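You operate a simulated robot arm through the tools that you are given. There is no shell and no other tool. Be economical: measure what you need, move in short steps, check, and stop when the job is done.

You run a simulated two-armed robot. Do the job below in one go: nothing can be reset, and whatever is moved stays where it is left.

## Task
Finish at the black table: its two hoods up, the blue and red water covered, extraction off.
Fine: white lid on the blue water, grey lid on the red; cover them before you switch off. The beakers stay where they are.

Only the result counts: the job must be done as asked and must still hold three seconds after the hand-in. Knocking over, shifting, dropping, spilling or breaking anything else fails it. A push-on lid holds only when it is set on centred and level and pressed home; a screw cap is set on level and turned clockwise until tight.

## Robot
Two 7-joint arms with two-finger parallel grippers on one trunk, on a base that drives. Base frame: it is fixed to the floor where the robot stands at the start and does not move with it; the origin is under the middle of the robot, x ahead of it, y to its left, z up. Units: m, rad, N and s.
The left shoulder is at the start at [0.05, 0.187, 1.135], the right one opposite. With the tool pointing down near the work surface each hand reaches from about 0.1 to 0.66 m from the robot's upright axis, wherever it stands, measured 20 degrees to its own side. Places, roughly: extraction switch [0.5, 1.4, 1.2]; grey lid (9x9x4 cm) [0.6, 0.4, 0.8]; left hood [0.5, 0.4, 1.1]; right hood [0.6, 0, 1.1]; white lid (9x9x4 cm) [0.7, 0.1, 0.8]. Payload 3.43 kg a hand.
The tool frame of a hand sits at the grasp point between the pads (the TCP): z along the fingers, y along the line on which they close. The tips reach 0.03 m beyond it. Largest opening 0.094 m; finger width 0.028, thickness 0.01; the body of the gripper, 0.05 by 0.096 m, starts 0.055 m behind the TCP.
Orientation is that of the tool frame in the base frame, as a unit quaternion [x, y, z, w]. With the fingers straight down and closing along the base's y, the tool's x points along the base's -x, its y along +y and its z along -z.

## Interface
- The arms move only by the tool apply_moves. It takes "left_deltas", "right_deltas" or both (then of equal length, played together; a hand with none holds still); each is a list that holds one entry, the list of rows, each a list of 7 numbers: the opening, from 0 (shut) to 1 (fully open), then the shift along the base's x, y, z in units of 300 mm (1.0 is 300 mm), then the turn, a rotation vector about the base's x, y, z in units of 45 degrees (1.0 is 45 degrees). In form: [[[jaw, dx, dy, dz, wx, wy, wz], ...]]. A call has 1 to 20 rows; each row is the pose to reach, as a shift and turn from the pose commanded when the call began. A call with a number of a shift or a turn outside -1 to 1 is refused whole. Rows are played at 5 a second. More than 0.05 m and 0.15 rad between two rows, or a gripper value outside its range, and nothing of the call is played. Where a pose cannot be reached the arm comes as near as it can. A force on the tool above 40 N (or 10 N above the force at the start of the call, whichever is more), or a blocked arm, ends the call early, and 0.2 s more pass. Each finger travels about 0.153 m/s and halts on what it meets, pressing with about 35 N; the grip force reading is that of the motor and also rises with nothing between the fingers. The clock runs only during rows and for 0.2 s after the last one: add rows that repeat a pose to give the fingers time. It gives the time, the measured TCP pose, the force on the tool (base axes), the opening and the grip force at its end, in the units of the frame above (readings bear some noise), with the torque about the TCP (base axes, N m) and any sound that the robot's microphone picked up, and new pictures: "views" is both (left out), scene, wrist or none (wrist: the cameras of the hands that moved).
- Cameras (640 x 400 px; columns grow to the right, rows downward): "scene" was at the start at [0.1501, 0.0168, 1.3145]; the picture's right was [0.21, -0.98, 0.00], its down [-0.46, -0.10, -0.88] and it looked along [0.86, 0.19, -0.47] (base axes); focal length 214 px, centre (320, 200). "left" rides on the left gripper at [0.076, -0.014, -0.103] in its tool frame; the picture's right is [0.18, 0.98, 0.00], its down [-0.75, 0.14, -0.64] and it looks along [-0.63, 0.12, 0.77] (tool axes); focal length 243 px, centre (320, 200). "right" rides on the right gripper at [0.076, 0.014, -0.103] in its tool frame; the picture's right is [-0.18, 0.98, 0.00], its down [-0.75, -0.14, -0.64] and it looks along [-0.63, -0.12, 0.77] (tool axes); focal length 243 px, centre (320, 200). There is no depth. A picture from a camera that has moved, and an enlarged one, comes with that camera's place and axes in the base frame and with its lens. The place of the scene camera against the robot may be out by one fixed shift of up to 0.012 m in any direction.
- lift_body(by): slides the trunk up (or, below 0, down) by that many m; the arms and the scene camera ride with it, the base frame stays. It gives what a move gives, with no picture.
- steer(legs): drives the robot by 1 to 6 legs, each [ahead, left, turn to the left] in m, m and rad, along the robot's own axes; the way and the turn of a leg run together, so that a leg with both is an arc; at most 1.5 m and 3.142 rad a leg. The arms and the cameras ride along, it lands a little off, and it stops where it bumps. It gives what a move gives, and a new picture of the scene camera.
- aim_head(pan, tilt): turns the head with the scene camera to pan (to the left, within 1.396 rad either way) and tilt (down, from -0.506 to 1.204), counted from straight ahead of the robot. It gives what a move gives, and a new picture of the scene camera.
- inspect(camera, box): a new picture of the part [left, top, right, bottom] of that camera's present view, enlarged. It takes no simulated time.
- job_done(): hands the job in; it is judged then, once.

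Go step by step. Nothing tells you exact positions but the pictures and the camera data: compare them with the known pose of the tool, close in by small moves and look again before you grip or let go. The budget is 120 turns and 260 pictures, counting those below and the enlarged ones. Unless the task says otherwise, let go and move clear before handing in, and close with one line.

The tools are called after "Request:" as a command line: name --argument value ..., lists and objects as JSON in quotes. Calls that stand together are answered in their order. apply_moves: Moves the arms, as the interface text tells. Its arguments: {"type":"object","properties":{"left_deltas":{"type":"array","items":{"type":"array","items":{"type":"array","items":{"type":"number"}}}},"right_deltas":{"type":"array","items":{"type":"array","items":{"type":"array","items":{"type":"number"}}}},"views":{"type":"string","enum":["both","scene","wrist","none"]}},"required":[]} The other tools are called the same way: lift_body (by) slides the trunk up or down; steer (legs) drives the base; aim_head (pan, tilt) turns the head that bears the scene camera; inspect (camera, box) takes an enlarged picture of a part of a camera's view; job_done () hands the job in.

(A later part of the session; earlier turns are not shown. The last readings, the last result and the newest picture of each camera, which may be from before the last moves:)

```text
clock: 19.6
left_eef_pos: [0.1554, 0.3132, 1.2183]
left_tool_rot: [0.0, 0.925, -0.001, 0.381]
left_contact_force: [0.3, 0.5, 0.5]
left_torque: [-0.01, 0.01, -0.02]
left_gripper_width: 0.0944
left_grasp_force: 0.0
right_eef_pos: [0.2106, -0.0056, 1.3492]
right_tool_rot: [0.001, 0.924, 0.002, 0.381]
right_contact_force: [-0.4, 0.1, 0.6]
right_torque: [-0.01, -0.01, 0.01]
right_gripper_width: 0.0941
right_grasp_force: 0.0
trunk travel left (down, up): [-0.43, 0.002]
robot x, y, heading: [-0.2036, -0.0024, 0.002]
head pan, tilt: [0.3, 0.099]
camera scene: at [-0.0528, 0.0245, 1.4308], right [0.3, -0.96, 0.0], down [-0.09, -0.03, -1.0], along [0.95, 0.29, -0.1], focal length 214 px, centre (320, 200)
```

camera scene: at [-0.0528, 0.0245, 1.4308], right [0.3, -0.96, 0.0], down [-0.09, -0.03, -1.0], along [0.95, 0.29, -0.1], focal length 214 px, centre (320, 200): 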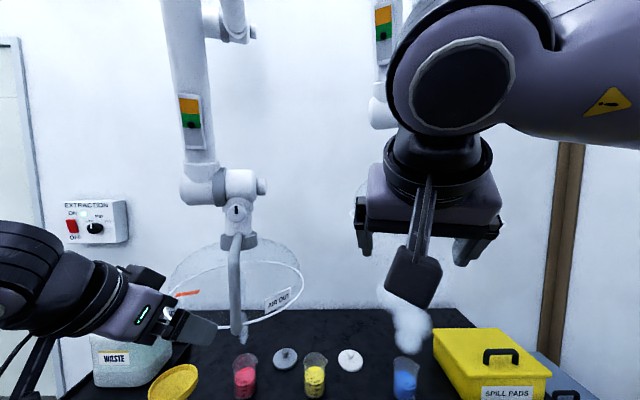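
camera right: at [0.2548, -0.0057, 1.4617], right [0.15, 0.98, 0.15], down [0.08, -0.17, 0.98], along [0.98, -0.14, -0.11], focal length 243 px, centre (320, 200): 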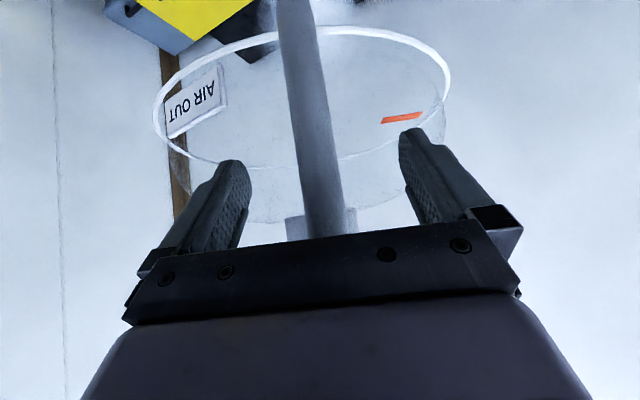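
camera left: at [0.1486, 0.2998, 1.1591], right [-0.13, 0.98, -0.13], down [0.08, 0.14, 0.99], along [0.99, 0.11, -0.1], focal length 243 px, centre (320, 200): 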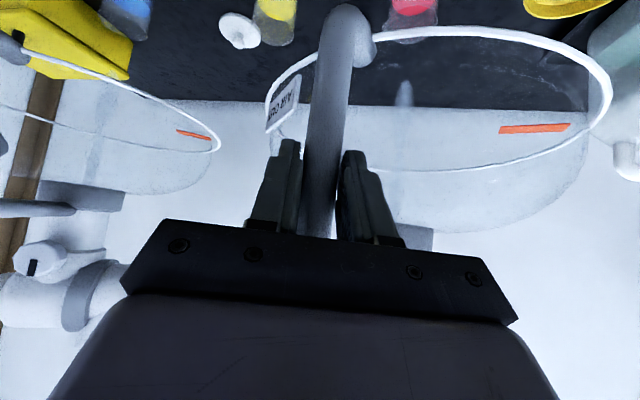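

Both hoods hold. I fold both hands back, pointing down, before lowering the trunk and driving up to the table for the lids.

Request:
apply_moves --left_deltas '[[[1, -0.08, 0.03, -0.1, 0, 0.125, 0], [1, -0.17, 0.05, -0.2, 0, 0.25, 0], [1, -0.25, 0.08, -0.3, 0, 0.375, 0], [1, -0.34, 0.11, -0.41, 0, 0.5, 0], [1, -0.42, 0.14, -0.51, 0, 0.625, 0], [1, -0.51, 0.16, -0.62, 0, 0.75, 0], [1, -0.6, 0.19, -0.72, 0, 0.875, 0], [1, -0.68, 0.22, -0.83, 0, 1, 0]]]' --right_deltas '[[[1, -0.08, -0.03, -0.05, 0, 0.125, 0], [1, -0.16, -0.07, -0.1, 0, 0.25, 0], [1, -0.24, -0.1, -0.15, 0, 0.375, 0], [1, -0.32, -0.14, -0.2, 0, 0.5, 0], [1, -0.4, -0.17, -0.25, 0, 0.625, 0], [1, -0.47, -0.21, -0.3, 0, 0.75, 0], [1, -0.55, -0.25, -0.35, 0, 0.875, 0], [1, -0.63, -0.28, -0.4, 0, 1, 0]]]' --views "none"

Request:
lift_body --by -0.1

Request:
aim_head --pan 0.2 --tilt 0.5

```text
clock: 21.4
left_eef_pos: [-0.0243, 0.416, 0.9558]
left_tool_rot: [0.001, 1.0, -0.001, -0.002]
left_contact_force: [0.5, 0.5, 0.4]
left_torque: [0.0, -0.03, -0.01]
left_gripper_width: 0.0939
left_grasp_force: 0.1
left hand out of reach, approached as far as the arm can: row 1, 2, 3, 4, 5, 6, 7, 8
right_eef_pos: [0.0214, -0.0905, 1.2289]
right_tool_rot: [0.002, 1.0, 0.001, -0.001]
right_contact_force: [-0.1, -0.4, 0.1]
right_torque: [-0.02, 0.0, -0.01]
right_gripper_width: 0.094
right_grasp_force: 0.1
trunk travel left (down, up): [-0.43, 0.002]
robot x, y, heading: [-0.1993, 0.0018, 0.001]
head pan, tilt: [0.3, 0.099]
```

```text
clock: 22.7
left_eef_pos: [-0.0237, 0.4162, 0.8558]
left_tool_rot: [-0.001, 1.0, -0.002, -0.002]
left_contact_force: [0.0, -0.4, -0.1]
left_torque: [0.02, 0.05, 0.02]
left_gripper_width: 0.0943
left_grasp_force: 0.0
right_eef_pos: [0.0224, -0.0895, 1.1282]
right_tool_rot: [0.0, 1.0, 0.001, -0.001]
right_contact_force: [-0.1, 1.1, 0.5]
right_torque: [0.0, 0.03, 0.0]
right_gripper_width: 0.0943
right_grasp_force: 0.0
trunk travel left (down, up): [-0.33, 0.102]
robot x, y, heading: [-0.2032, 0.0004, -0.002]
head pan, tilt: [0.3, 0.099]
```

```text
clock: 23.6
left_eef_pos: [-0.025, 0.4156, 0.855]
left_tool_rot: [0.0, 1.0, -0.002, -0.003]
left_contact_force: [0.4, 0.1, -0.2]
left_torque: [-0.02, 0.0, 0.0]
left_gripper_width: 0.0939
left_grasp_force: 0.1
right_eef_pos: [0.0215, -0.0914, 1.1251]
right_tool_rot: [-0.006, 1.0, -0.006, 0.004]
right_contact_force: [-28.7, -1.5, -62.8]
right_torque: [-1.36, -8.88, 0.87]
right_gripper_width: 0.0941
right_grasp_force: 0.1
trunk travel left (down, up): [-0.33, 0.102]
robot x, y, heading: [-0.1986, -0.001, -0.001]
head pan, tilt: [0.201, 0.499]
camera scene: at [-0.0506, 0.0191, 1.3021], right [0.23, -0.97, 0.0], down [-0.39, -0.09, -0.92], along [0.89, 0.21, -0.4], focal length 214 px, centre (320, 200)
```

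scene: 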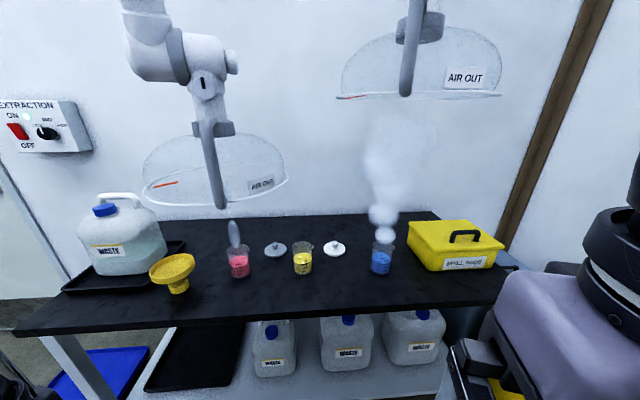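

The right wrist seems to be pressing on the tilted head; I move it outward right away.

Request:
apply_moves --right_deltas '[[[1, 0.1, -0.12, 0, 0, 0, 0], [1, 0.2, -0.25, 0, 0, 0, 0], [1, 0.25, -0.35, 0, 0, 0, 0]]]' --views "scene"

```text
clock: 23.9
left_eef_pos: [-0.0233, 0.4158, 0.8556]
left_tool_rot: [-0.001, 1.0, -0.002, -0.001]
left_contact_force: [1.3, -0.6, 0.3]
left_torque: [-0.01, 0.01, 0.03]
left_gripper_width: 0.0941
left_grasp_force: 0.1
right_eef_pos: [0.0212, -0.0954, 1.1218]
right_tool_rot: [-0.01, 1.0, -0.01, 0.007]
right_contact_force: [-9.5, -14.8, -37.4]
right_torque: [0.98, -4.28, 1.45]
right_gripper_width: 0.094
right_grasp_force: 0.0
trunk travel left (down, up): [-0.33, 0.102]
robot x, y, heading: [-0.2026, 0.0017, -0.003]
head pan, tilt: [0.201, 0.499]
stopped in row 1 (right hand): the force on the tool passed its limit at 100 N (the readings are from after the stop); the commanded pose is now the measured one
camera scene: at [-0.051, 0.0182, 1.2982], right [0.23, -0.97, 0.0], down [-0.42, -0.1, -0.9], along [0.88, 0.21, -0.43], focal length 214 px, centre (320, 200)
```

scene: 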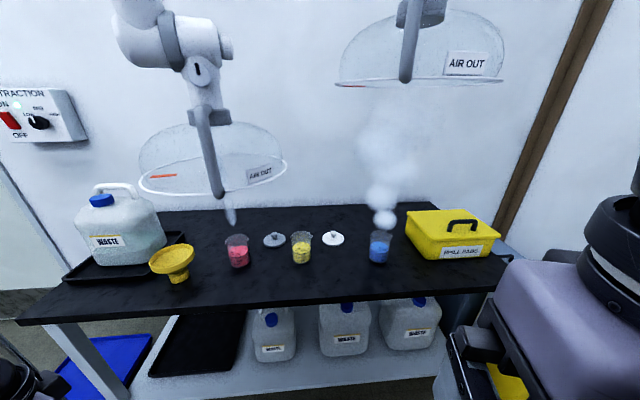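

Moving the head away from the hand should free it.

Request:
aim_head --pan 0.6 --tilt 0.1

Request:
apply_moves --right_deltas '[[[1, 0, -0.12, 0, 0, 0, 0], [1, 0.1, -0.25, 0, 0, 0, 0], [1, 0.2, -0.35, 0, 0, 0, 0]]]' --views "scene"

```text
clock: 24.7
left_eef_pos: [-0.0247, 0.4172, 0.8563]
left_tool_rot: [-0.001, 1.0, -0.002, -0.001]
left_contact_force: [-0.4, 0.7, -0.9]
left_torque: [-0.02, -0.03, 0.04]
left_gripper_width: 0.0939
left_grasp_force: 0.2
right_eef_pos: [0.0211, -0.0935, 1.1248]
right_tool_rot: [-0.004, 1.0, -0.004, 0.005]
right_contact_force: [0.4, 0.2, 0.2]
right_torque: [0.01, 0.01, -0.02]
right_gripper_width: 0.0939
right_grasp_force: 0.1
trunk travel left (down, up): [-0.33, 0.102]
robot x, y, heading: [-0.2024, 0.0024, 0.004]
head pan, tilt: [0.6, 0.099]
camera scene: at [-0.0646, 0.0493, 1.3306], right [0.56, -0.83, 0.0], down [-0.08, -0.06, -0.99], along [0.82, 0.56, -0.1], focal length 214 px, centre (320, 200)
```

scene: 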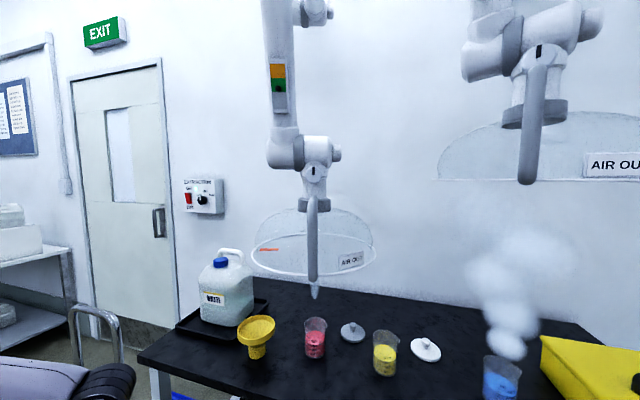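

```text
clock: 25.5
left_eef_pos: [-0.0237, 0.4148, 0.8564]
left_tool_rot: [-0.001, 1.0, -0.002, -0.002]
left_contact_force: [-0.6, -0.4, 0.3]
left_torque: [0.03, -0.02, -0.04]
left_gripper_width: 0.0939
left_grasp_force: 0.0
right_eef_pos: [0.0766, -0.1981, 1.1242]
right_tool_rot: [-0.004, 1.0, -0.005, 0.005]
right_contact_force: [0.0, -0.7, 0.3]
right_torque: [0.02, 0.01, 0.02]
right_gripper_width: 0.0937
right_grasp_force: 0.0
trunk travel left (down, up): [-0.33, 0.102]
robot x, y, heading: [-0.2016, 0.0005, -0.002]
head pan, tilt: [0.6, 0.099]
camera scene: at [-0.0646, 0.049, 1.3307], right [0.56, -0.83, 0.0], down [-0.08, -0.06, -1.0], along [0.82, 0.56, -0.1], focal length 214 px, centre (320, 200)
```

scene: 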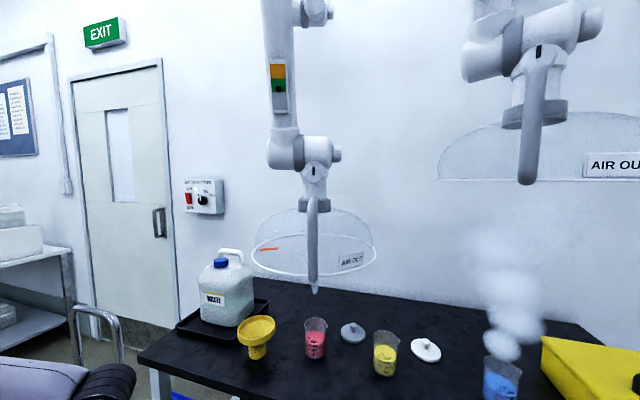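

Free again. I drive up to the table, slightly left, so the right hand can reach both the white lid and the blue beaker.

Request:
steer --legs '[[0, 0.14, 0], [0.21, 0, 0]]'

Request:
aim_head --pan 0.1 --tilt 0.55

```text
clock: 28.6
left_eef_pos: [0.1836, 0.556, 0.8558]
left_tool_rot: [-0.001, 1.0, -0.002, -0.002]
left_contact_force: [0.3, -0.7, 0.2]
left_torque: [0.04, 0.02, -0.03]
left_gripper_width: 0.0939
left_grasp_force: 0.0
right_eef_pos: [0.2855, -0.0583, 1.1251]
right_tool_rot: [-0.005, 1.0, -0.004, 0.004]
right_contact_force: [0.1, 0.3, 0.2]
right_torque: [0.02, -0.02, 0.05]
right_gripper_width: 0.0939
right_grasp_force: 0.1
trunk travel left (down, up): [-0.33, 0.102]
robot x, y, heading: [0.005, 0.1406, 0.006]
head pan, tilt: [0.6, 0.099]
camera scene: at [0.1429, 0.1896, 1.3306], right [0.57, -0.82, 0.0], down [-0.08, -0.06, -0.99], along [0.82, 0.56, -0.1], focal length 214 px, centre (320, 200)
```

scene: 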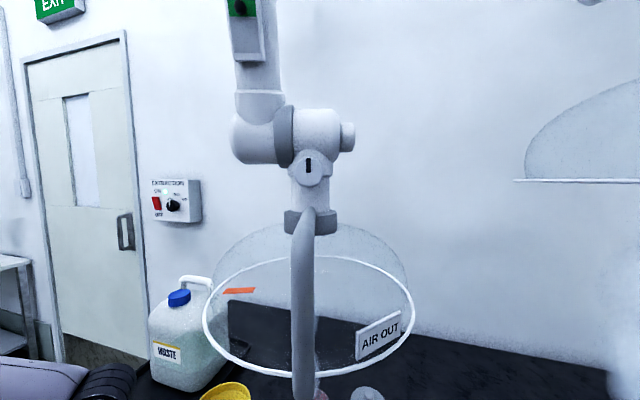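

```text
clock: 29.6
left_eef_pos: [0.1816, 0.557, 0.8554]
left_tool_rot: [-0.001, 1.0, -0.001, -0.002]
left_contact_force: [-0.7, 0.0, 0.5]
left_torque: [0.01, 0.02, -0.01]
left_gripper_width: 0.0938
left_grasp_force: 0.1
right_eef_pos: [0.2839, -0.057, 1.1236]
right_tool_rot: [-0.006, 1.0, -0.004, 0.004]
right_contact_force: [0.1, 0.0, -0.3]
right_torque: [0.0, 0.02, 0.03]
right_gripper_width: 0.0941
right_grasp_force: 0.1
trunk travel left (down, up): [-0.33, 0.102]
robot x, y, heading: [0.0014, 0.1399, 0.006]
head pan, tilt: [0.099, 0.55]
camera scene: at [0.1559, 0.1467, 1.2891], right [0.1, -0.99, 0.0], down [-0.52, -0.05, -0.85], along [0.85, 0.09, -0.52], focal length 214 px, centre (320, 200)
```

scene: 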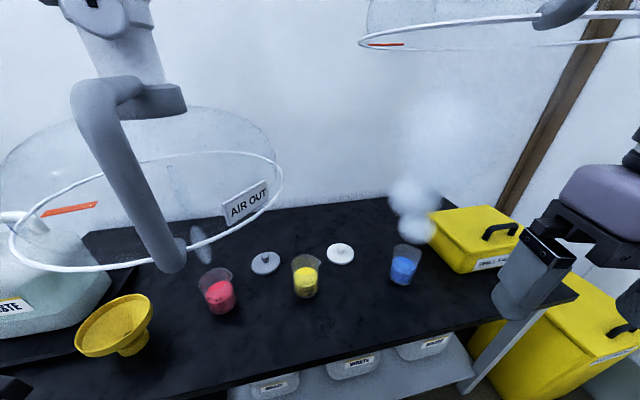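

White lid ≈ (.652,.136), blue beaker ≈ (.595,-.04). I bring the right hand low and forward over the free table toward the white lid.

Request:
apply_moves --right_deltas '[[[1, 0.0, 0.08, -0.14, 0, 0, 0], [1, 0.05, 0.16, -0.28, 0, 0, 0], [1, 0.12, 0.24, -0.41, 0, 0, 0], [1, 0.25, 0.32, -0.5, 0, 0, 0], [1, 0.4, 0.38, -0.55, 0, 0, 0], [1, 0.55, 0.44, -0.57, 0, 0, 0], [1, 0.7, 0.5, -0.57, 0, 0, 0], [1, 0.85, 0.55, -0.57, 0, 0, 0], [1, 1.0, 0.6, -0.57, 0, 0, 0]]]' --views "both"

```text
refused: row 2 steps farther than a row can; nothing moved
```

Request:
apply_moves --right_deltas '[[[1, 0.0, 0.06, -0.13, 0, 0, 0], [1, 0.03, 0.12, -0.26, 0, 0, 0], [1, 0.08, 0.18, -0.39, 0, 0, 0], [1, 0.17, 0.25, -0.48, 0, 0, 0], [1, 0.3, 0.32, -0.53, 0, 0, 0], [1, 0.44, 0.38, -0.57, 0, 0, 0], [1, 0.58, 0.44, -0.57, 0, 0, 0], [1, 0.72, 0.5, -0.57, 0, 0, 0], [1, 0.86, 0.55, -0.57, 0, 0, 0], [1, 1.0, 0.6, -0.57, 0, 0, 0]]]' --views "both"

```text
clock: 31.8
left_eef_pos: [0.1816, 0.5577, 0.8558]
left_tool_rot: [-0.002, 1.0, -0.003, -0.002]
left_contact_force: [-0.1, 0.1, -0.2]
left_torque: [0.0, 0.0, -0.02]
left_gripper_width: 0.094
left_grasp_force: 0.0
right_eef_pos: [0.5836, 0.1234, 0.9572]
right_tool_rot: [-0.007, 1.0, -0.006, 0.005]
right_contact_force: [-0.5, 0.3, 0.5]
right_torque: [0.01, 0.02, 0.02]
right_gripper_width: 0.0939
right_grasp_force: 0.0
trunk travel left (down, up): [-0.33, 0.102]
robot x, y, heading: [0.0064, 0.1391, 0.003]
head pan, tilt: [0.099, 0.55]
camera scene: at [0.1558, 0.1476, 1.289], right [0.1, -0.99, 0.0], down [-0.52, -0.05, -0.85], along [0.85, 0.09, -0.52], focal length 214 px, centre (320, 200)
camera right: at [0.505, 0.1387, 1.0595], right [0.17, 0.99, -0.01], down [0.75, -0.12, 0.65], along [0.64, -0.12, -0.76], focal length 243 px, centre (320, 200)
```

scene: 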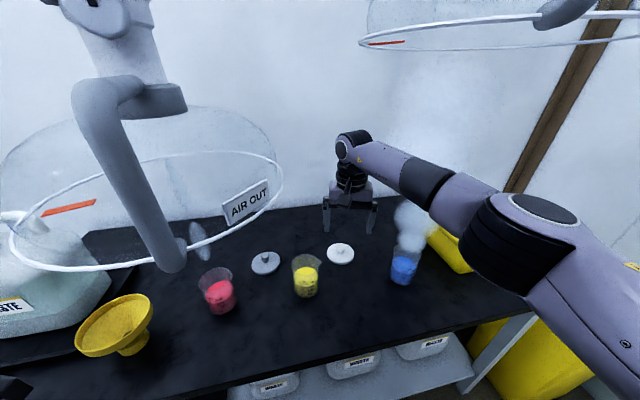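
right: 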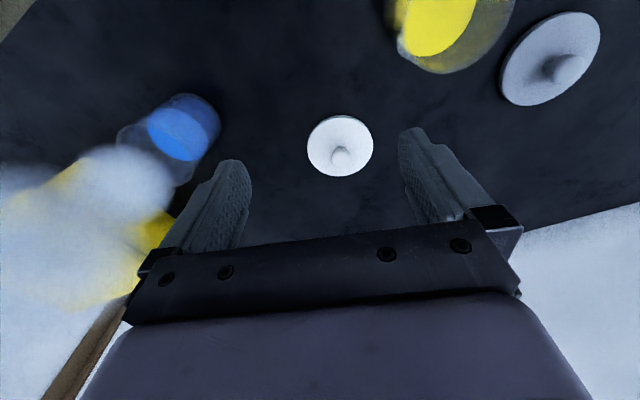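

The white lid's knob is nearly straight ahead. I move over it and down to z≈0.90.

Request:
apply_moves --right_deltas '[[[1, 0.1, 0.02, -0.05, 0, 0, 0], [1, 0.2, 0.04, -0.12, 0, 0, 0], [1, 0.22, 0.04, -0.19, 0, 0, 0], [1, 0.22, 0.04, -0.19, 0, 0, 0]]]' --views "wrist"

```text
clock: 32.8
left_eef_pos: [0.1819, 0.5567, 0.8558]
left_tool_rot: [-0.001, 1.0, -0.002, -0.002]
left_contact_force: [-0.8, 0.0, -0.1]
left_torque: [0.01, 0.01, -0.02]
left_gripper_width: 0.094
left_grasp_force: 0.0
right_eef_pos: [0.596, 0.1203, 0.9029]
right_tool_rot: [-0.007, 1.0, -0.005, 0.004]
right_contact_force: [-0.2, 0.1, -0.5]
right_torque: [-0.02, -0.06, 0.0]
right_gripper_width: 0.0939
right_grasp_force: 0.1
right hand out of reach, approached as far as the arm can: row 1, 2, 3, 4
trunk travel left (down, up): [-0.33, 0.102]
robot x, y, heading: [0.0067, 0.1396, 0.003]
head pan, tilt: [0.099, 0.55]
camera right: at [0.5174, 0.1357, 1.0058], right [0.17, 0.98, -0.01], down [0.75, -0.13, 0.65], along [0.64, -0.12, -0.76], focal length 243 px, centre (320, 200)
```

right: 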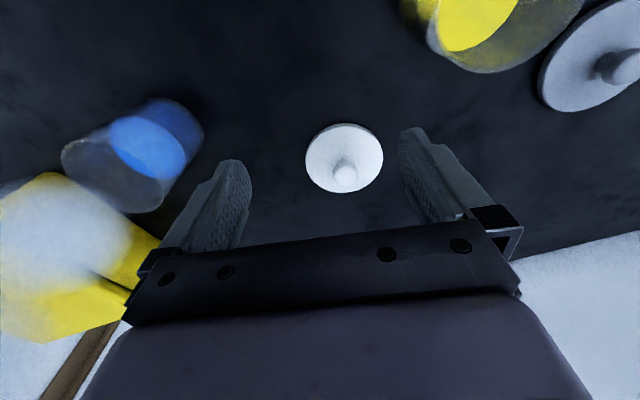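

The lid is ~5 cm beyond straight-down reach, so I tilt the hand about 20° forward (keeping the closing axis level), which extends the reach.

Request:
apply_moves --right_deltas '[[[1, 0.05, 0.01, 0.02, 0, -0.15, 0], [1, 0.1, 0.02, 0.02, 0, -0.3, 0], [1, 0.15, 0.03, 0.02, 0, -0.44, 0], [1, 0.18, 0.04, 0.0, 0, -0.5, 0], [1, 0.18, 0.04, 0.0, 0, -0.5, 0]]]' --views "both"

```text
clock: 34.0
left_eef_pos: [0.1807, 0.5571, 0.8555]
left_tool_rot: [0.0, 1.0, -0.002, -0.001]
left_contact_force: [0.3, 0.1, -0.3]
left_torque: [0.01, -0.02, 0.0]
left_gripper_width: 0.094
left_grasp_force: 0.0
right_eef_pos: [0.6487, 0.1326, 0.9039]
right_tool_rot: [-0.004, 0.98, -0.006, 0.2]
right_contact_force: [0.7, -0.6, 0.0]
right_torque: [0.0, -0.02, -0.01]
right_gripper_width: 0.0939
right_grasp_force: 0.1
trunk travel left (down, up): [-0.33, 0.102]
robot x, y, heading: [0.0074, 0.1381, 0.004]
head pan, tilt: [0.099, 0.55]
camera scene: at [0.1559, 0.1466, 1.2891], right [0.1, -0.99, 0.0], down [-0.52, -0.05, -0.85], along [0.85, 0.09, -0.52], focal length 214 px, centre (320, 200)
camera right: at [0.5373, 0.148, 0.9689], right [0.16, 0.98, 0.06], down [0.44, -0.13, 0.89], along [0.88, -0.12, -0.46], focal length 243 px, centre (320, 200)
```

scene: 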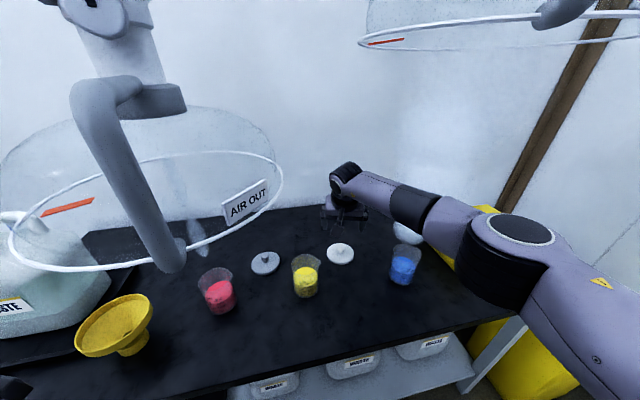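
right: 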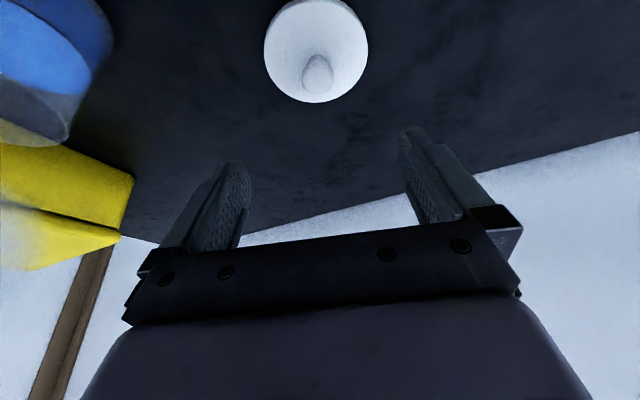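

The lid top lies around z≈0.77–0.78, knob near (.656,.137). I descend partway and recheck.

Request:
apply_moves --right_deltas '[[[1, 0.01, 0.01, -0.08, 0, 0, 0], [1, 0.02, 0.013, -0.16, 0, 0, 0], [1, 0.02, 0.013, -0.23, 0, 0, 0], [1, 0.02, 0.013, -0.23, 0, 0, 0]]]' --views "both"

Request:
inspect --camera "scene" --box '[280, 170, 440, 270]'

```text
clock: 35.0
left_eef_pos: [0.1821, 0.5583, 0.8557]
left_tool_rot: [0.0, 1.0, -0.002, -0.002]
left_contact_force: [0.4, 0.4, 0.7]
left_torque: [0.0, 0.0, 0.02]
left_gripper_width: 0.0942
left_grasp_force: 0.1
right_eef_pos: [0.6504, 0.1344, 0.8323]
right_tool_rot: [-0.005, 0.98, -0.006, 0.2]
right_contact_force: [0.3, -0.1, 0.2]
right_torque: [0.0, 0.02, -0.03]
right_gripper_width: 0.0941
right_grasp_force: 0.0
right hand out of reach, approached as far as the arm can: row 3, 4
trunk travel left (down, up): [-0.33, 0.102]
robot x, y, heading: [0.0065, 0.1418, 0.003]
head pan, tilt: [0.099, 0.55]
camera scene: at [0.156, 0.1466, 1.289], right [0.1, -0.99, 0.0], down [-0.52, -0.05, -0.85], along [0.85, 0.09, -0.52], focal length 214 px, centre (320, 200)
camera right: at [0.5396, 0.1506, 0.8979], right [0.16, 0.98, 0.06], down [0.44, -0.13, 0.89], along [0.88, -0.12, -0.46], focal length 243 px, centre (320, 200)
```

scene: 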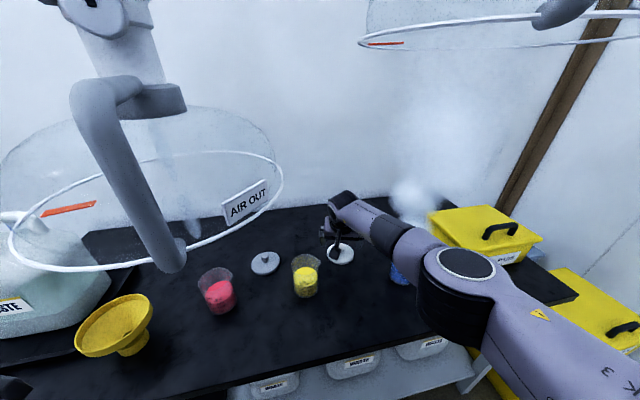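
right: 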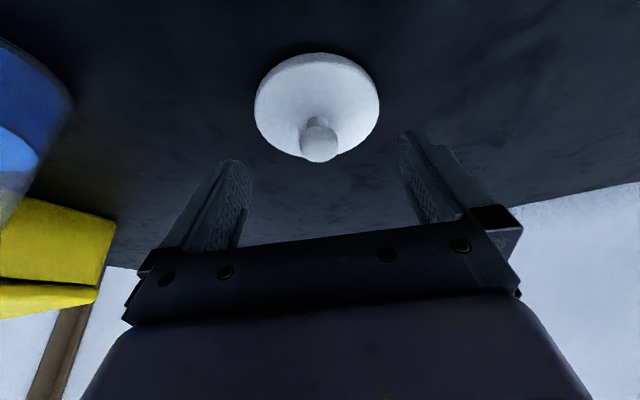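

```text
4.00 times, centred on (360, 220) of scene
camera zoom: at [0.156, 0.1466, 1.289], right [0.1, -0.99, 0.0], down [-0.52, -0.05, -0.85], along [0.85, 0.09, -0.52], focal length 858 px, centre (160, 120)
```

zoom: 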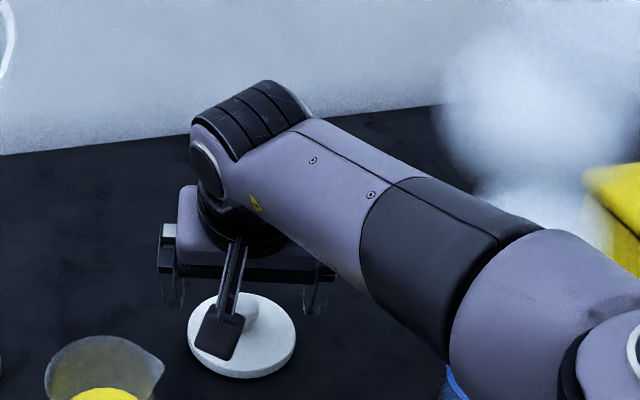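

Triangulation now gives the lid at (.667,.135) with its disc near z≈.758 — just beyond reach. I raise and retract the hand, then turn the robot left ~0.3 rad to bring the right shoulder forward.

Request:
apply_moves --right_deltas '[[[1, 0, 0, 0.15, 0, 0.0, 0], [1, -0.05, -0.05, 0.3, 0, 0.0, 0], [1, -0.13, -0.1, 0.42, 0, 0.0, 0], [1, -0.25, -0.17, 0.5, 0, 0.0, 0], [1, -0.38, -0.24, 0.53, 0, 0.0, 0], [1, -0.5, -0.3, 0.53, 0, 0.0, 0]]]' --views "none"

Request:
steer --legs '[[0, 0, 0.3]]'

```text
clock: 36.4
left_eef_pos: [0.1819, 0.5565, 0.8552]
left_tool_rot: [-0.001, 1.0, -0.001, -0.001]
left_contact_force: [0.1, -0.4, -0.8]
left_torque: [-0.02, -0.02, 0.01]
left_gripper_width: 0.0943
left_grasp_force: 0.1
right_eef_pos: [0.5004, 0.0464, 0.9932]
right_tool_rot: [-0.004, 0.98, -0.006, 0.2]
right_contact_force: [-0.5, 0.2, -0.2]
right_torque: [-0.01, 0.03, 0.01]
right_gripper_width: 0.0942
right_grasp_force: 0.0
trunk travel left (down, up): [-0.33, 0.102]
robot x, y, heading: [0.007, 0.1385, 0.001]
head pan, tilt: [0.099, 0.55]
```

```text
clock: 37.7
left_eef_pos: [0.0527, 0.5896, 0.8538]
left_tool_rot: [-0.147, 0.989, -0.002, -0.002]
left_contact_force: [-1.0, -0.3, -0.7]
left_torque: [-0.04, -0.01, 0.01]
left_gripper_width: 0.0941
left_grasp_force: 0.1
right_eef_pos: [0.5073, 0.1944, 0.9924]
right_tool_rot: [-0.148, 0.969, 0.023, 0.198]
right_contact_force: [-0.3, 0.0, 0.7]
right_torque: [0.03, 0.0, 0.0]
right_gripper_width: 0.0942
right_grasp_force: 0.0
trunk travel left (down, up): [-0.33, 0.102]
robot x, y, heading: [0.007, 0.1411, 0.294]
head pan, tilt: [0.099, 0.55]
camera scene: at [0.1468, 0.1891, 1.2891], right [0.39, -0.92, 0.0], down [-0.48, -0.2, -0.85], along [0.79, 0.33, -0.52], focal length 214 px, centre (320, 200)
```

scene: 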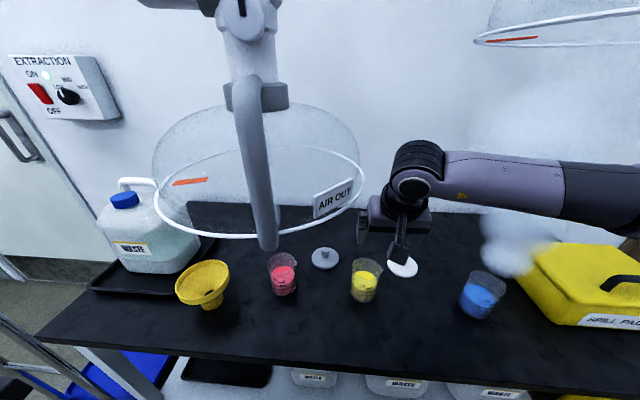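

Now the lid is within reach. I reduce the tilt a bit and go back above the white lid.

Request:
apply_moves --right_deltas '[[[1, 0.1, -0.04, 0.0, -0.02, 0.07, 0], [1, 0.2, -0.09, -0.04, -0.04, 0.14, 0], [1, 0.32, -0.14, -0.1, -0.064, 0.21, 0], [1, 0.42, -0.18, -0.18, -0.064, 0.21, 0], [1, 0.49, -0.19, -0.3, -0.064, 0.21, 0], [1, 0.49, -0.19, -0.3, -0.064, 0.21, 0]]]' --views "wrist"

```text
clock: 39.1
left_eef_pos: [0.0536, 0.5889, 0.8562]
left_tool_rot: [-0.147, 0.989, -0.002, -0.001]
left_contact_force: [0.1, 0.4, -0.1]
left_torque: [0.03, 0.0, 0.01]
left_gripper_width: 0.094
left_grasp_force: 0.1
right_eef_pos: [0.6551, 0.1375, 0.9011]
right_tool_rot: [-0.15, 0.982, 0.011, 0.115]
right_contact_force: [-0.1, 0.0, 0.2]
right_torque: [0.05, 0.01, 0.04]
right_gripper_width: 0.0942
right_grasp_force: 0.1
trunk travel left (down, up): [-0.33, 0.102]
robot x, y, heading: [0.0048, 0.1369, 0.296]
head pan, tilt: [0.099, 0.55]
camera right: at [0.557, 0.1243, 0.9846], right [-0.12, 0.99, 0.03], down [0.6, 0.05, 0.8], along [0.79, 0.12, -0.6], focal length 243 px, centre (320, 200)
```

right: 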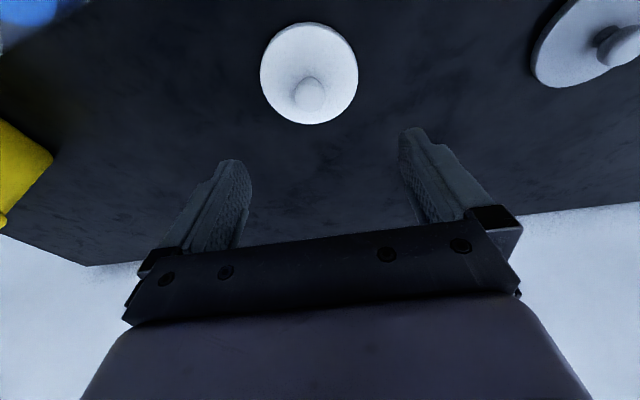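

Lid confirmed at (.666,.136). I go straight down to z≈0.82 and check.

Request:
apply_moves --right_deltas '[[[1, 0.02, 0, -0.1, 0, 0, 0], [1, 0.04, -0.005, -0.2, 0, 0, 0], [1, 0.04, -0.005, -0.27, 0, 0, 0], [1, 0.04, -0.005, -0.27, 0, 0, 0]]]' --views "wrist"

```text
clock: 40.1
left_eef_pos: [0.054, 0.5888, 0.8552]
left_tool_rot: [-0.147, 0.989, -0.002, -0.001]
left_contact_force: [0.1, 0.3, 0.7]
left_torque: [0.01, -0.03, -0.02]
left_gripper_width: 0.0939
left_grasp_force: 0.1
right_eef_pos: [0.6664, 0.1354, 0.8215]
right_tool_rot: [-0.151, 0.982, 0.012, 0.114]
right_contact_force: [-0.2, 0.1, 0.8]
right_torque: [0.0, 0.01, -0.01]
right_gripper_width: 0.0941
right_grasp_force: 0.1
trunk travel left (down, up): [-0.33, 0.102]
robot x, y, heading: [0.0033, 0.1413, 0.295]
head pan, tilt: [0.099, 0.55]
camera right: at [0.5678, 0.122, 0.9044], right [-0.12, 0.99, 0.03], down [0.6, 0.05, 0.8], along [0.79, 0.12, -0.6], focal length 243 px, centre (320, 200)
```

right: 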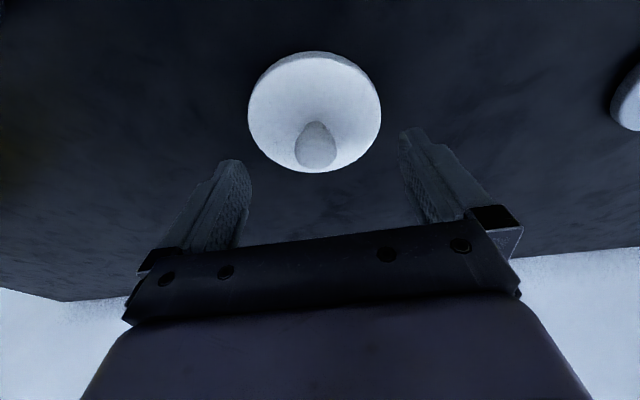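

A further 3 cm down, then close gently on the knob.

Request:
apply_moves --right_deltas '[[[1, 0.013, 0.004, -0.05, 0, 0, 0], [1, 0.013, 0.004, -0.095, 0, 0, 0], [1, 0.013, 0.004, -0.095, 0, 0, 0]]]' --views "both"

Request:
inspect --camera "right" --box '[200, 80, 440, 230]'

```text
clock: 40.9
left_eef_pos: [0.0533, 0.5884, 0.8548]
left_tool_rot: [-0.147, 0.989, -0.002, -0.001]
left_contact_force: [0.2, 1.1, -0.5]
left_torque: [0.0, -0.01, 0.01]
left_gripper_width: 0.0944
left_grasp_force: 0.1
right_eef_pos: [0.6701, 0.1369, 0.7916]
right_tool_rot: [-0.151, 0.982, 0.011, 0.114]
right_contact_force: [-1.0, -0.5, 0.3]
right_torque: [0.03, -0.01, 0.01]
right_gripper_width: 0.0939
right_grasp_force: 0.0
trunk travel left (down, up): [-0.33, 0.102]
robot x, y, heading: [0.0084, 0.1418, 0.296]
head pan, tilt: [0.099, 0.55]
camera scene: at [0.1468, 0.189, 1.2891], right [0.39, -0.92, 0.0], down [-0.48, -0.2, -0.85], along [0.79, 0.33, -0.52], focal length 214 px, centre (320, 200)
camera right: at [0.5713, 0.124, 0.8757], right [-0.12, 0.99, 0.03], down [0.6, 0.05, 0.8], along [0.79, 0.12, -0.6], focal length 243 px, centre (320, 200)
```

scene: 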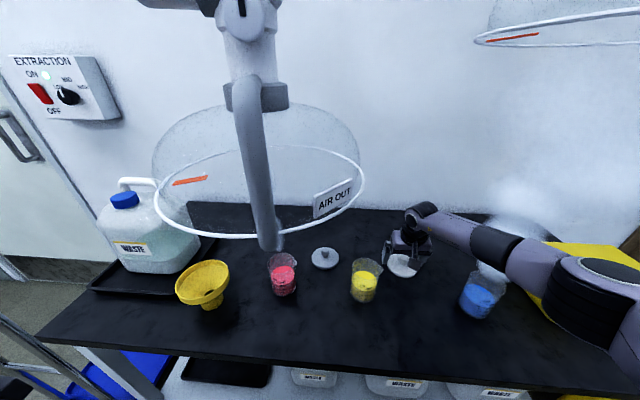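
right: 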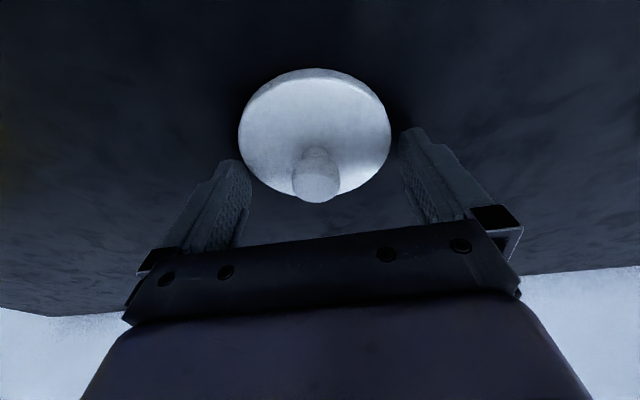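

```text
2.67 times, centred on (320, 155) of right
camera zoom: at [0.5713, 0.124, 0.8757], right [-0.12, 0.99, 0.03], down [0.6, 0.05, 0.8], along [0.79, 0.12, -0.6], focal length 647 px, centre (320, 320)
```

zoom: 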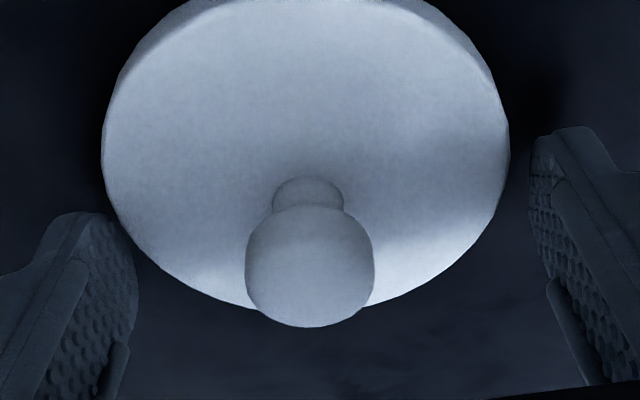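

The knob head (26 mm) is centred between the fingers. I close the gripper.

Request:
apply_moves --right_deltas '[[[0.7, -0.003, 0, -0.015, 0, 0, 0], [0.4, -0.003, 0, -0.015, 0, 0, 0], [0, -0.003, 0, -0.015, 0, 0, 0], [0, -0.003, 0, -0.015, 0, 0, 0], [0, -0.003, 0, -0.015, 0, 0, 0]]]' --views "wrist"

```text
clock: 42.1
left_eef_pos: [0.0514, 0.5901, 0.8551]
left_tool_rot: [-0.147, 0.989, -0.001, -0.001]
left_contact_force: [-0.1, -0.1, -0.7]
left_torque: [-0.01, 0.01, 0.02]
left_gripper_width: 0.094
left_grasp_force: 0.2
right_eef_pos: [0.67, 0.1378, 0.7924]
right_tool_rot: [-0.15, 0.982, 0.012, 0.118]
right_contact_force: [3.7, -2.8, 23.1]
right_torque: [-0.19, 0.19, 0.0]
right_gripper_width: 0.0879
right_grasp_force: 35.0
trunk travel left (down, up): [-0.33, 0.102]
robot x, y, heading: [0.0068, 0.1403, 0.295]
head pan, tilt: [0.099, 0.55]
camera right: at [0.5706, 0.124, 0.8746], right [-0.12, 0.99, 0.03], down [0.59, 0.05, 0.8], along [0.79, 0.12, -0.6], focal length 243 px, centre (320, 200)
```

right: 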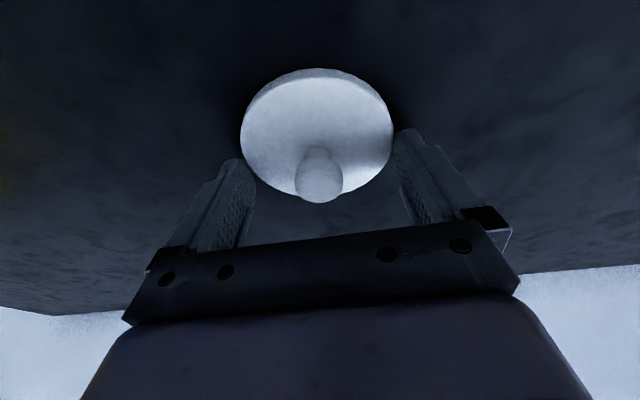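

The fingertips caught the disc's rim instead (width 88 mm), so the tips are ~1.5 cm too low. I open, rise, and close on the knob.

Request:
apply_moves --right_deltas '[[[1, 0, 0, 0.0, 0, 0, 0], [1, 0, 0, 0.03, 0, 0, 0], [1, 0, 0, 0.06, 0, 0, 0], [1, -0.005, 0, 0.067, 0, 0, 0], [0.5, -0.005, 0, 0.067, 0, 0, 0], [0, -0.005, 0, 0.067, 0, 0, 0], [0, -0.005, 0, 0.067, 0, 0, 0], [0, -0.005, 0, 0.067, 0, 0, 0]]]' --views "wrist"

```text
clock: 43.9
left_eef_pos: [0.0528, 0.5903, 0.8545]
left_tool_rot: [-0.146, 0.989, -0.002, -0.001]
left_contact_force: [0.4, 0.0, 0.9]
left_torque: [0.0, -0.01, 0.0]
left_gripper_width: 0.0939
left_grasp_force: 0.1
right_eef_pos: [0.6663, 0.1368, 0.8084]
right_tool_rot: [-0.151, 0.982, 0.012, 0.113]
right_contact_force: [0.9, 0.4, 0.0]
right_torque: [-0.01, 0.03, -0.02]
right_gripper_width: 0.0245
right_grasp_force: 35.4
trunk travel left (down, up): [-0.33, 0.102]
robot x, y, heading: [0.0064, 0.141, 0.3]
head pan, tilt: [0.099, 0.55]
camera right: at [0.5689, 0.1234, 0.8917], right [-0.12, 0.99, 0.03], down [0.6, 0.05, 0.8], along [0.79, 0.12, -0.6], focal length 243 px, centre (320, 200)
```

right: 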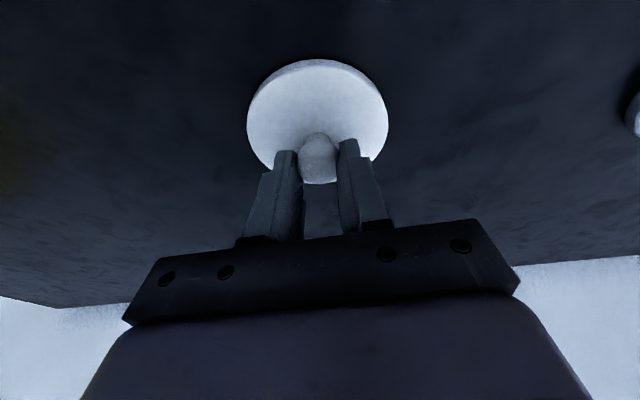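

Knob gripped (24.5 mm). I lift it and check it stays level.

Request:
apply_moves --right_deltas '[[[0, 0, 0, 0.1, 0, 0, 0], [0, -0.02, -0.02, 0.22, 0, 0, 0], [0, -0.06, -0.06, 0.36, 0, 0, 0], [0, -0.1, -0.12, 0.48, 0, 0, 0], [0, -0.14, -0.2, 0.56, 0, 0, 0], [0, -0.14, -0.2, 0.56, 0, 0, 0]]]' --views "both"

Request:
inspect --camera "scene" --box '[340, 150, 540, 330]'

```text
clock: 45.3
left_eef_pos: [0.0542, 0.5891, 0.8556]
left_tool_rot: [-0.148, 0.989, -0.002, -0.001]
left_contact_force: [0.1, 0.2, -1.0]
left_torque: [-0.02, 0.02, -0.03]
left_gripper_width: 0.0939
left_grasp_force: 0.1
right_eef_pos: [0.6251, 0.0788, 0.9766]
right_tool_rot: [-0.15, 0.982, 0.012, 0.114]
right_contact_force: [-0.9, 0.0, -0.3]
right_torque: [-0.01, -0.03, 0.04]
right_gripper_width: 0.0242
right_grasp_force: 35.0
trunk travel left (down, up): [-0.33, 0.102]
robot x, y, heading: [0.0084, 0.1407, 0.296]
head pan, tilt: [0.099, 0.55]
camera scene: at [0.1469, 0.1891, 1.289], right [0.39, -0.92, 0.0], down [-0.48, -0.2, -0.85], along [0.79, 0.33, -0.52], focal length 214 px, centre (320, 200)
camera right: at [0.5266, 0.0663, 1.0593], right [-0.12, 0.99, 0.03], down [0.6, 0.05, 0.8], along [0.79, 0.12, -0.6], focal length 243 px, centre (320, 200)
```

scene: 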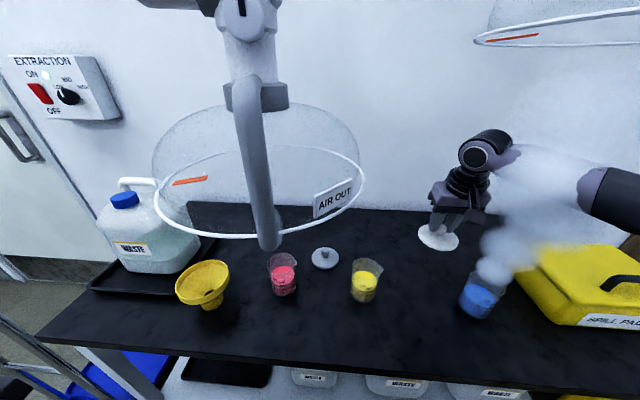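
right: 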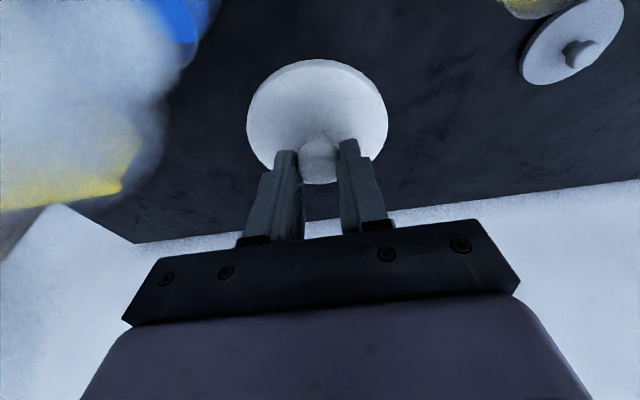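

```text
2.22 times, centred on (440, 240) of scene
camera zoom: at [0.1469, 0.1891, 1.289], right [0.39, -0.92, 0.0], down [-0.48, -0.2, -0.85], along [0.79, 0.33, -0.52], focal length 477 px, centre (53, 111)
```

zoom: 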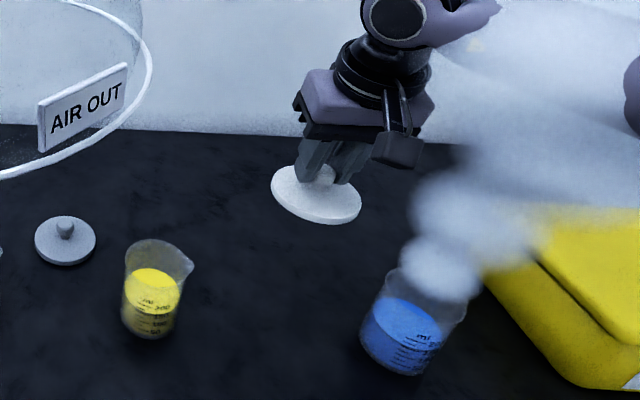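

The lid hangs level. I shift closer to the blue beaker to see its rim with the wrist camera.

Request:
apply_moves --right_deltas '[[[0, -0.05, -0.1, 0.05, 0, 0, 0], [0, -0.08, -0.14, 0.1, 0, 0, 0], [0, -0.08, -0.14, 0.1, 0, 0, 0]]]' --views "wrist"

Request:
inspect --camera "right" --box '[100, 0, 340, 150]'

```text
clock: 46.1
left_eef_pos: [0.0527, 0.5894, 0.8552]
left_tool_rot: [-0.147, 0.989, -0.002, -0.002]
left_contact_force: [-0.1, 0.4, 0.1]
left_torque: [0.0, -0.01, -0.01]
left_gripper_width: 0.0945
left_grasp_force: 0.1
right_eef_pos: [0.6023, 0.0363, 1.0065]
right_tool_rot: [-0.151, 0.982, 0.011, 0.114]
right_contact_force: [-0.5, 0.1, -1.0]
right_torque: [-0.02, 0.01, 0.0]
right_gripper_width: 0.0247
right_grasp_force: 34.8
trunk travel left (down, up): [-0.33, 0.102]
robot x, y, heading: [0.0054, 0.1419, 0.299]
head pan, tilt: [0.099, 0.55]
camera right: at [0.5032, 0.022, 1.0898], right [-0.12, 0.99, 0.03], down [0.6, 0.05, 0.8], along [0.79, 0.12, -0.6], focal length 243 px, centre (320, 200)
```

right: 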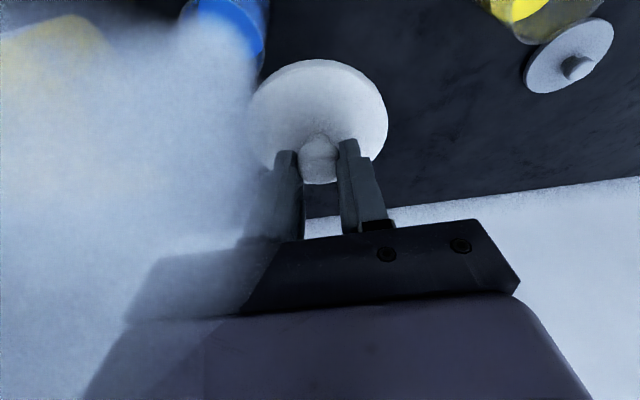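

```text
2.67 times, centred on (220, 75) of right
camera zoom: at [0.5032, 0.022, 1.0898], right [-0.12, 0.99, 0.03], down [0.6, 0.05, 0.8], along [0.79, 0.12, -0.6], focal length 647 px, centre (587, 533)
```

zoom: 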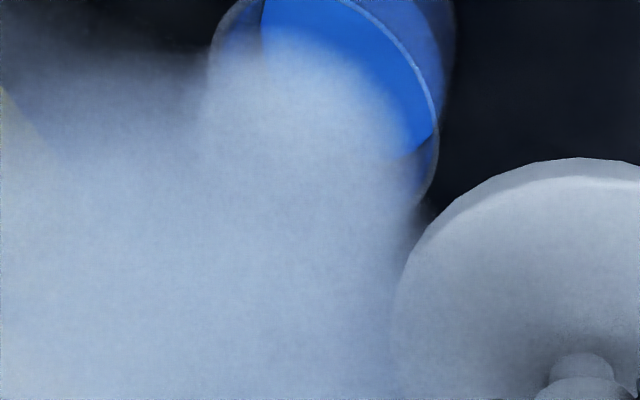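

Vapour blurs the wrist view. I zoom in with the scene camera on the blue beaker for its outline.

Request:
inspect --camera "scene" --box '[440, 250, 536, 330]'

Request:
inspect --camera "scene" --box '[330, 240, 426, 320]'

```text
5.00 times, centred on (488, 290) of scene
camera zoom: at [0.147, 0.189, 1.289], right [0.39, -0.92, 0.0], down [-0.48, -0.2, -0.85], along [0.79, 0.33, -0.52], focal length 1072 px, centre (-520, -250)
```

zoom: 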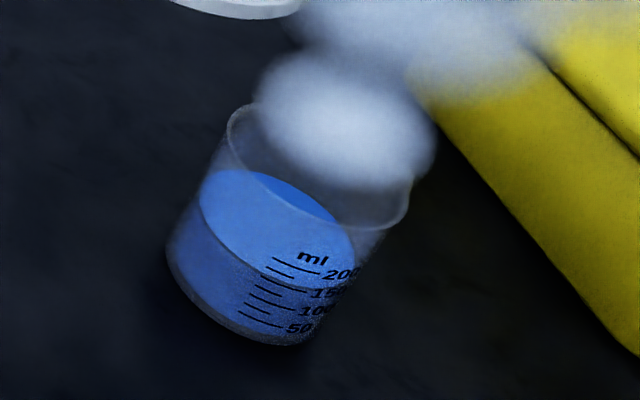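

```text
5.00 times, centred on (378, 280) of scene
camera zoom: at [0.147, 0.189, 1.289], right [0.39, -0.92, 0.0], down [-0.48, -0.2, -0.85], along [0.79, 0.33, -0.52], focal length 1072 px, centre (30, -200)
```

zoom: 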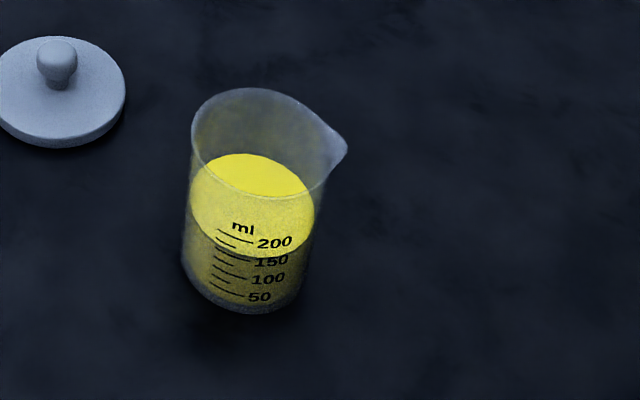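

The scene camera checks out within 2 mm against the held lid. I centre the head on the blue beaker for a better fix.

Request:
aim_head --pan -0.4 --tilt 0.6

Request:
inspect --camera "scene" --box '[280, 170, 440, 290]'

```text
clock: 47.1
left_eef_pos: [0.054, 0.5891, 0.8555]
left_tool_rot: [-0.146, 0.989, -0.002, -0.002]
left_contact_force: [-0.6, -0.4, -0.7]
left_torque: [0.01, -0.01, -0.04]
left_gripper_width: 0.094
left_grasp_force: 0.1
right_eef_pos: [0.6018, 0.0359, 1.0053]
right_tool_rot: [-0.15, 0.982, 0.011, 0.114]
right_contact_force: [-0.2, 0.8, 0.3]
right_torque: [0.0, 0.01, -0.01]
right_gripper_width: 0.0247
right_grasp_force: 35.1
trunk travel left (down, up): [-0.33, 0.102]
robot x, y, heading: [0.0048, 0.1399, 0.302]
head pan, tilt: [-0.4, 0.6]
camera scene: at [0.152, 0.1453, 1.2845], right [-0.1, -0.99, 0.0], down [-0.56, 0.06, -0.83], along [0.82, -0.08, -0.56], focal length 214 px, centre (320, 200)
```

scene: 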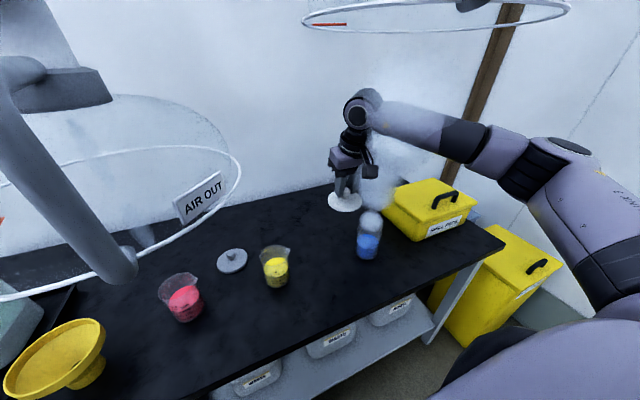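

```text
3.33 times, centred on (360, 230) of scene
camera zoom: at [0.152, 0.1453, 1.2845], right [-0.1, -0.99, 0.0], down [-0.56, 0.06, -0.83], along [0.82, -0.08, -0.56], focal length 715 px, centre (187, 100)
```

zoom: 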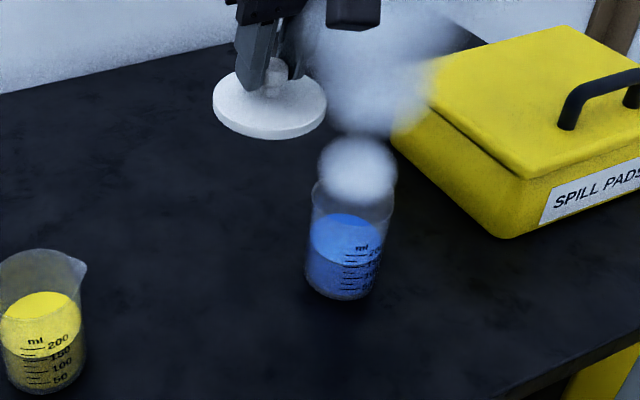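

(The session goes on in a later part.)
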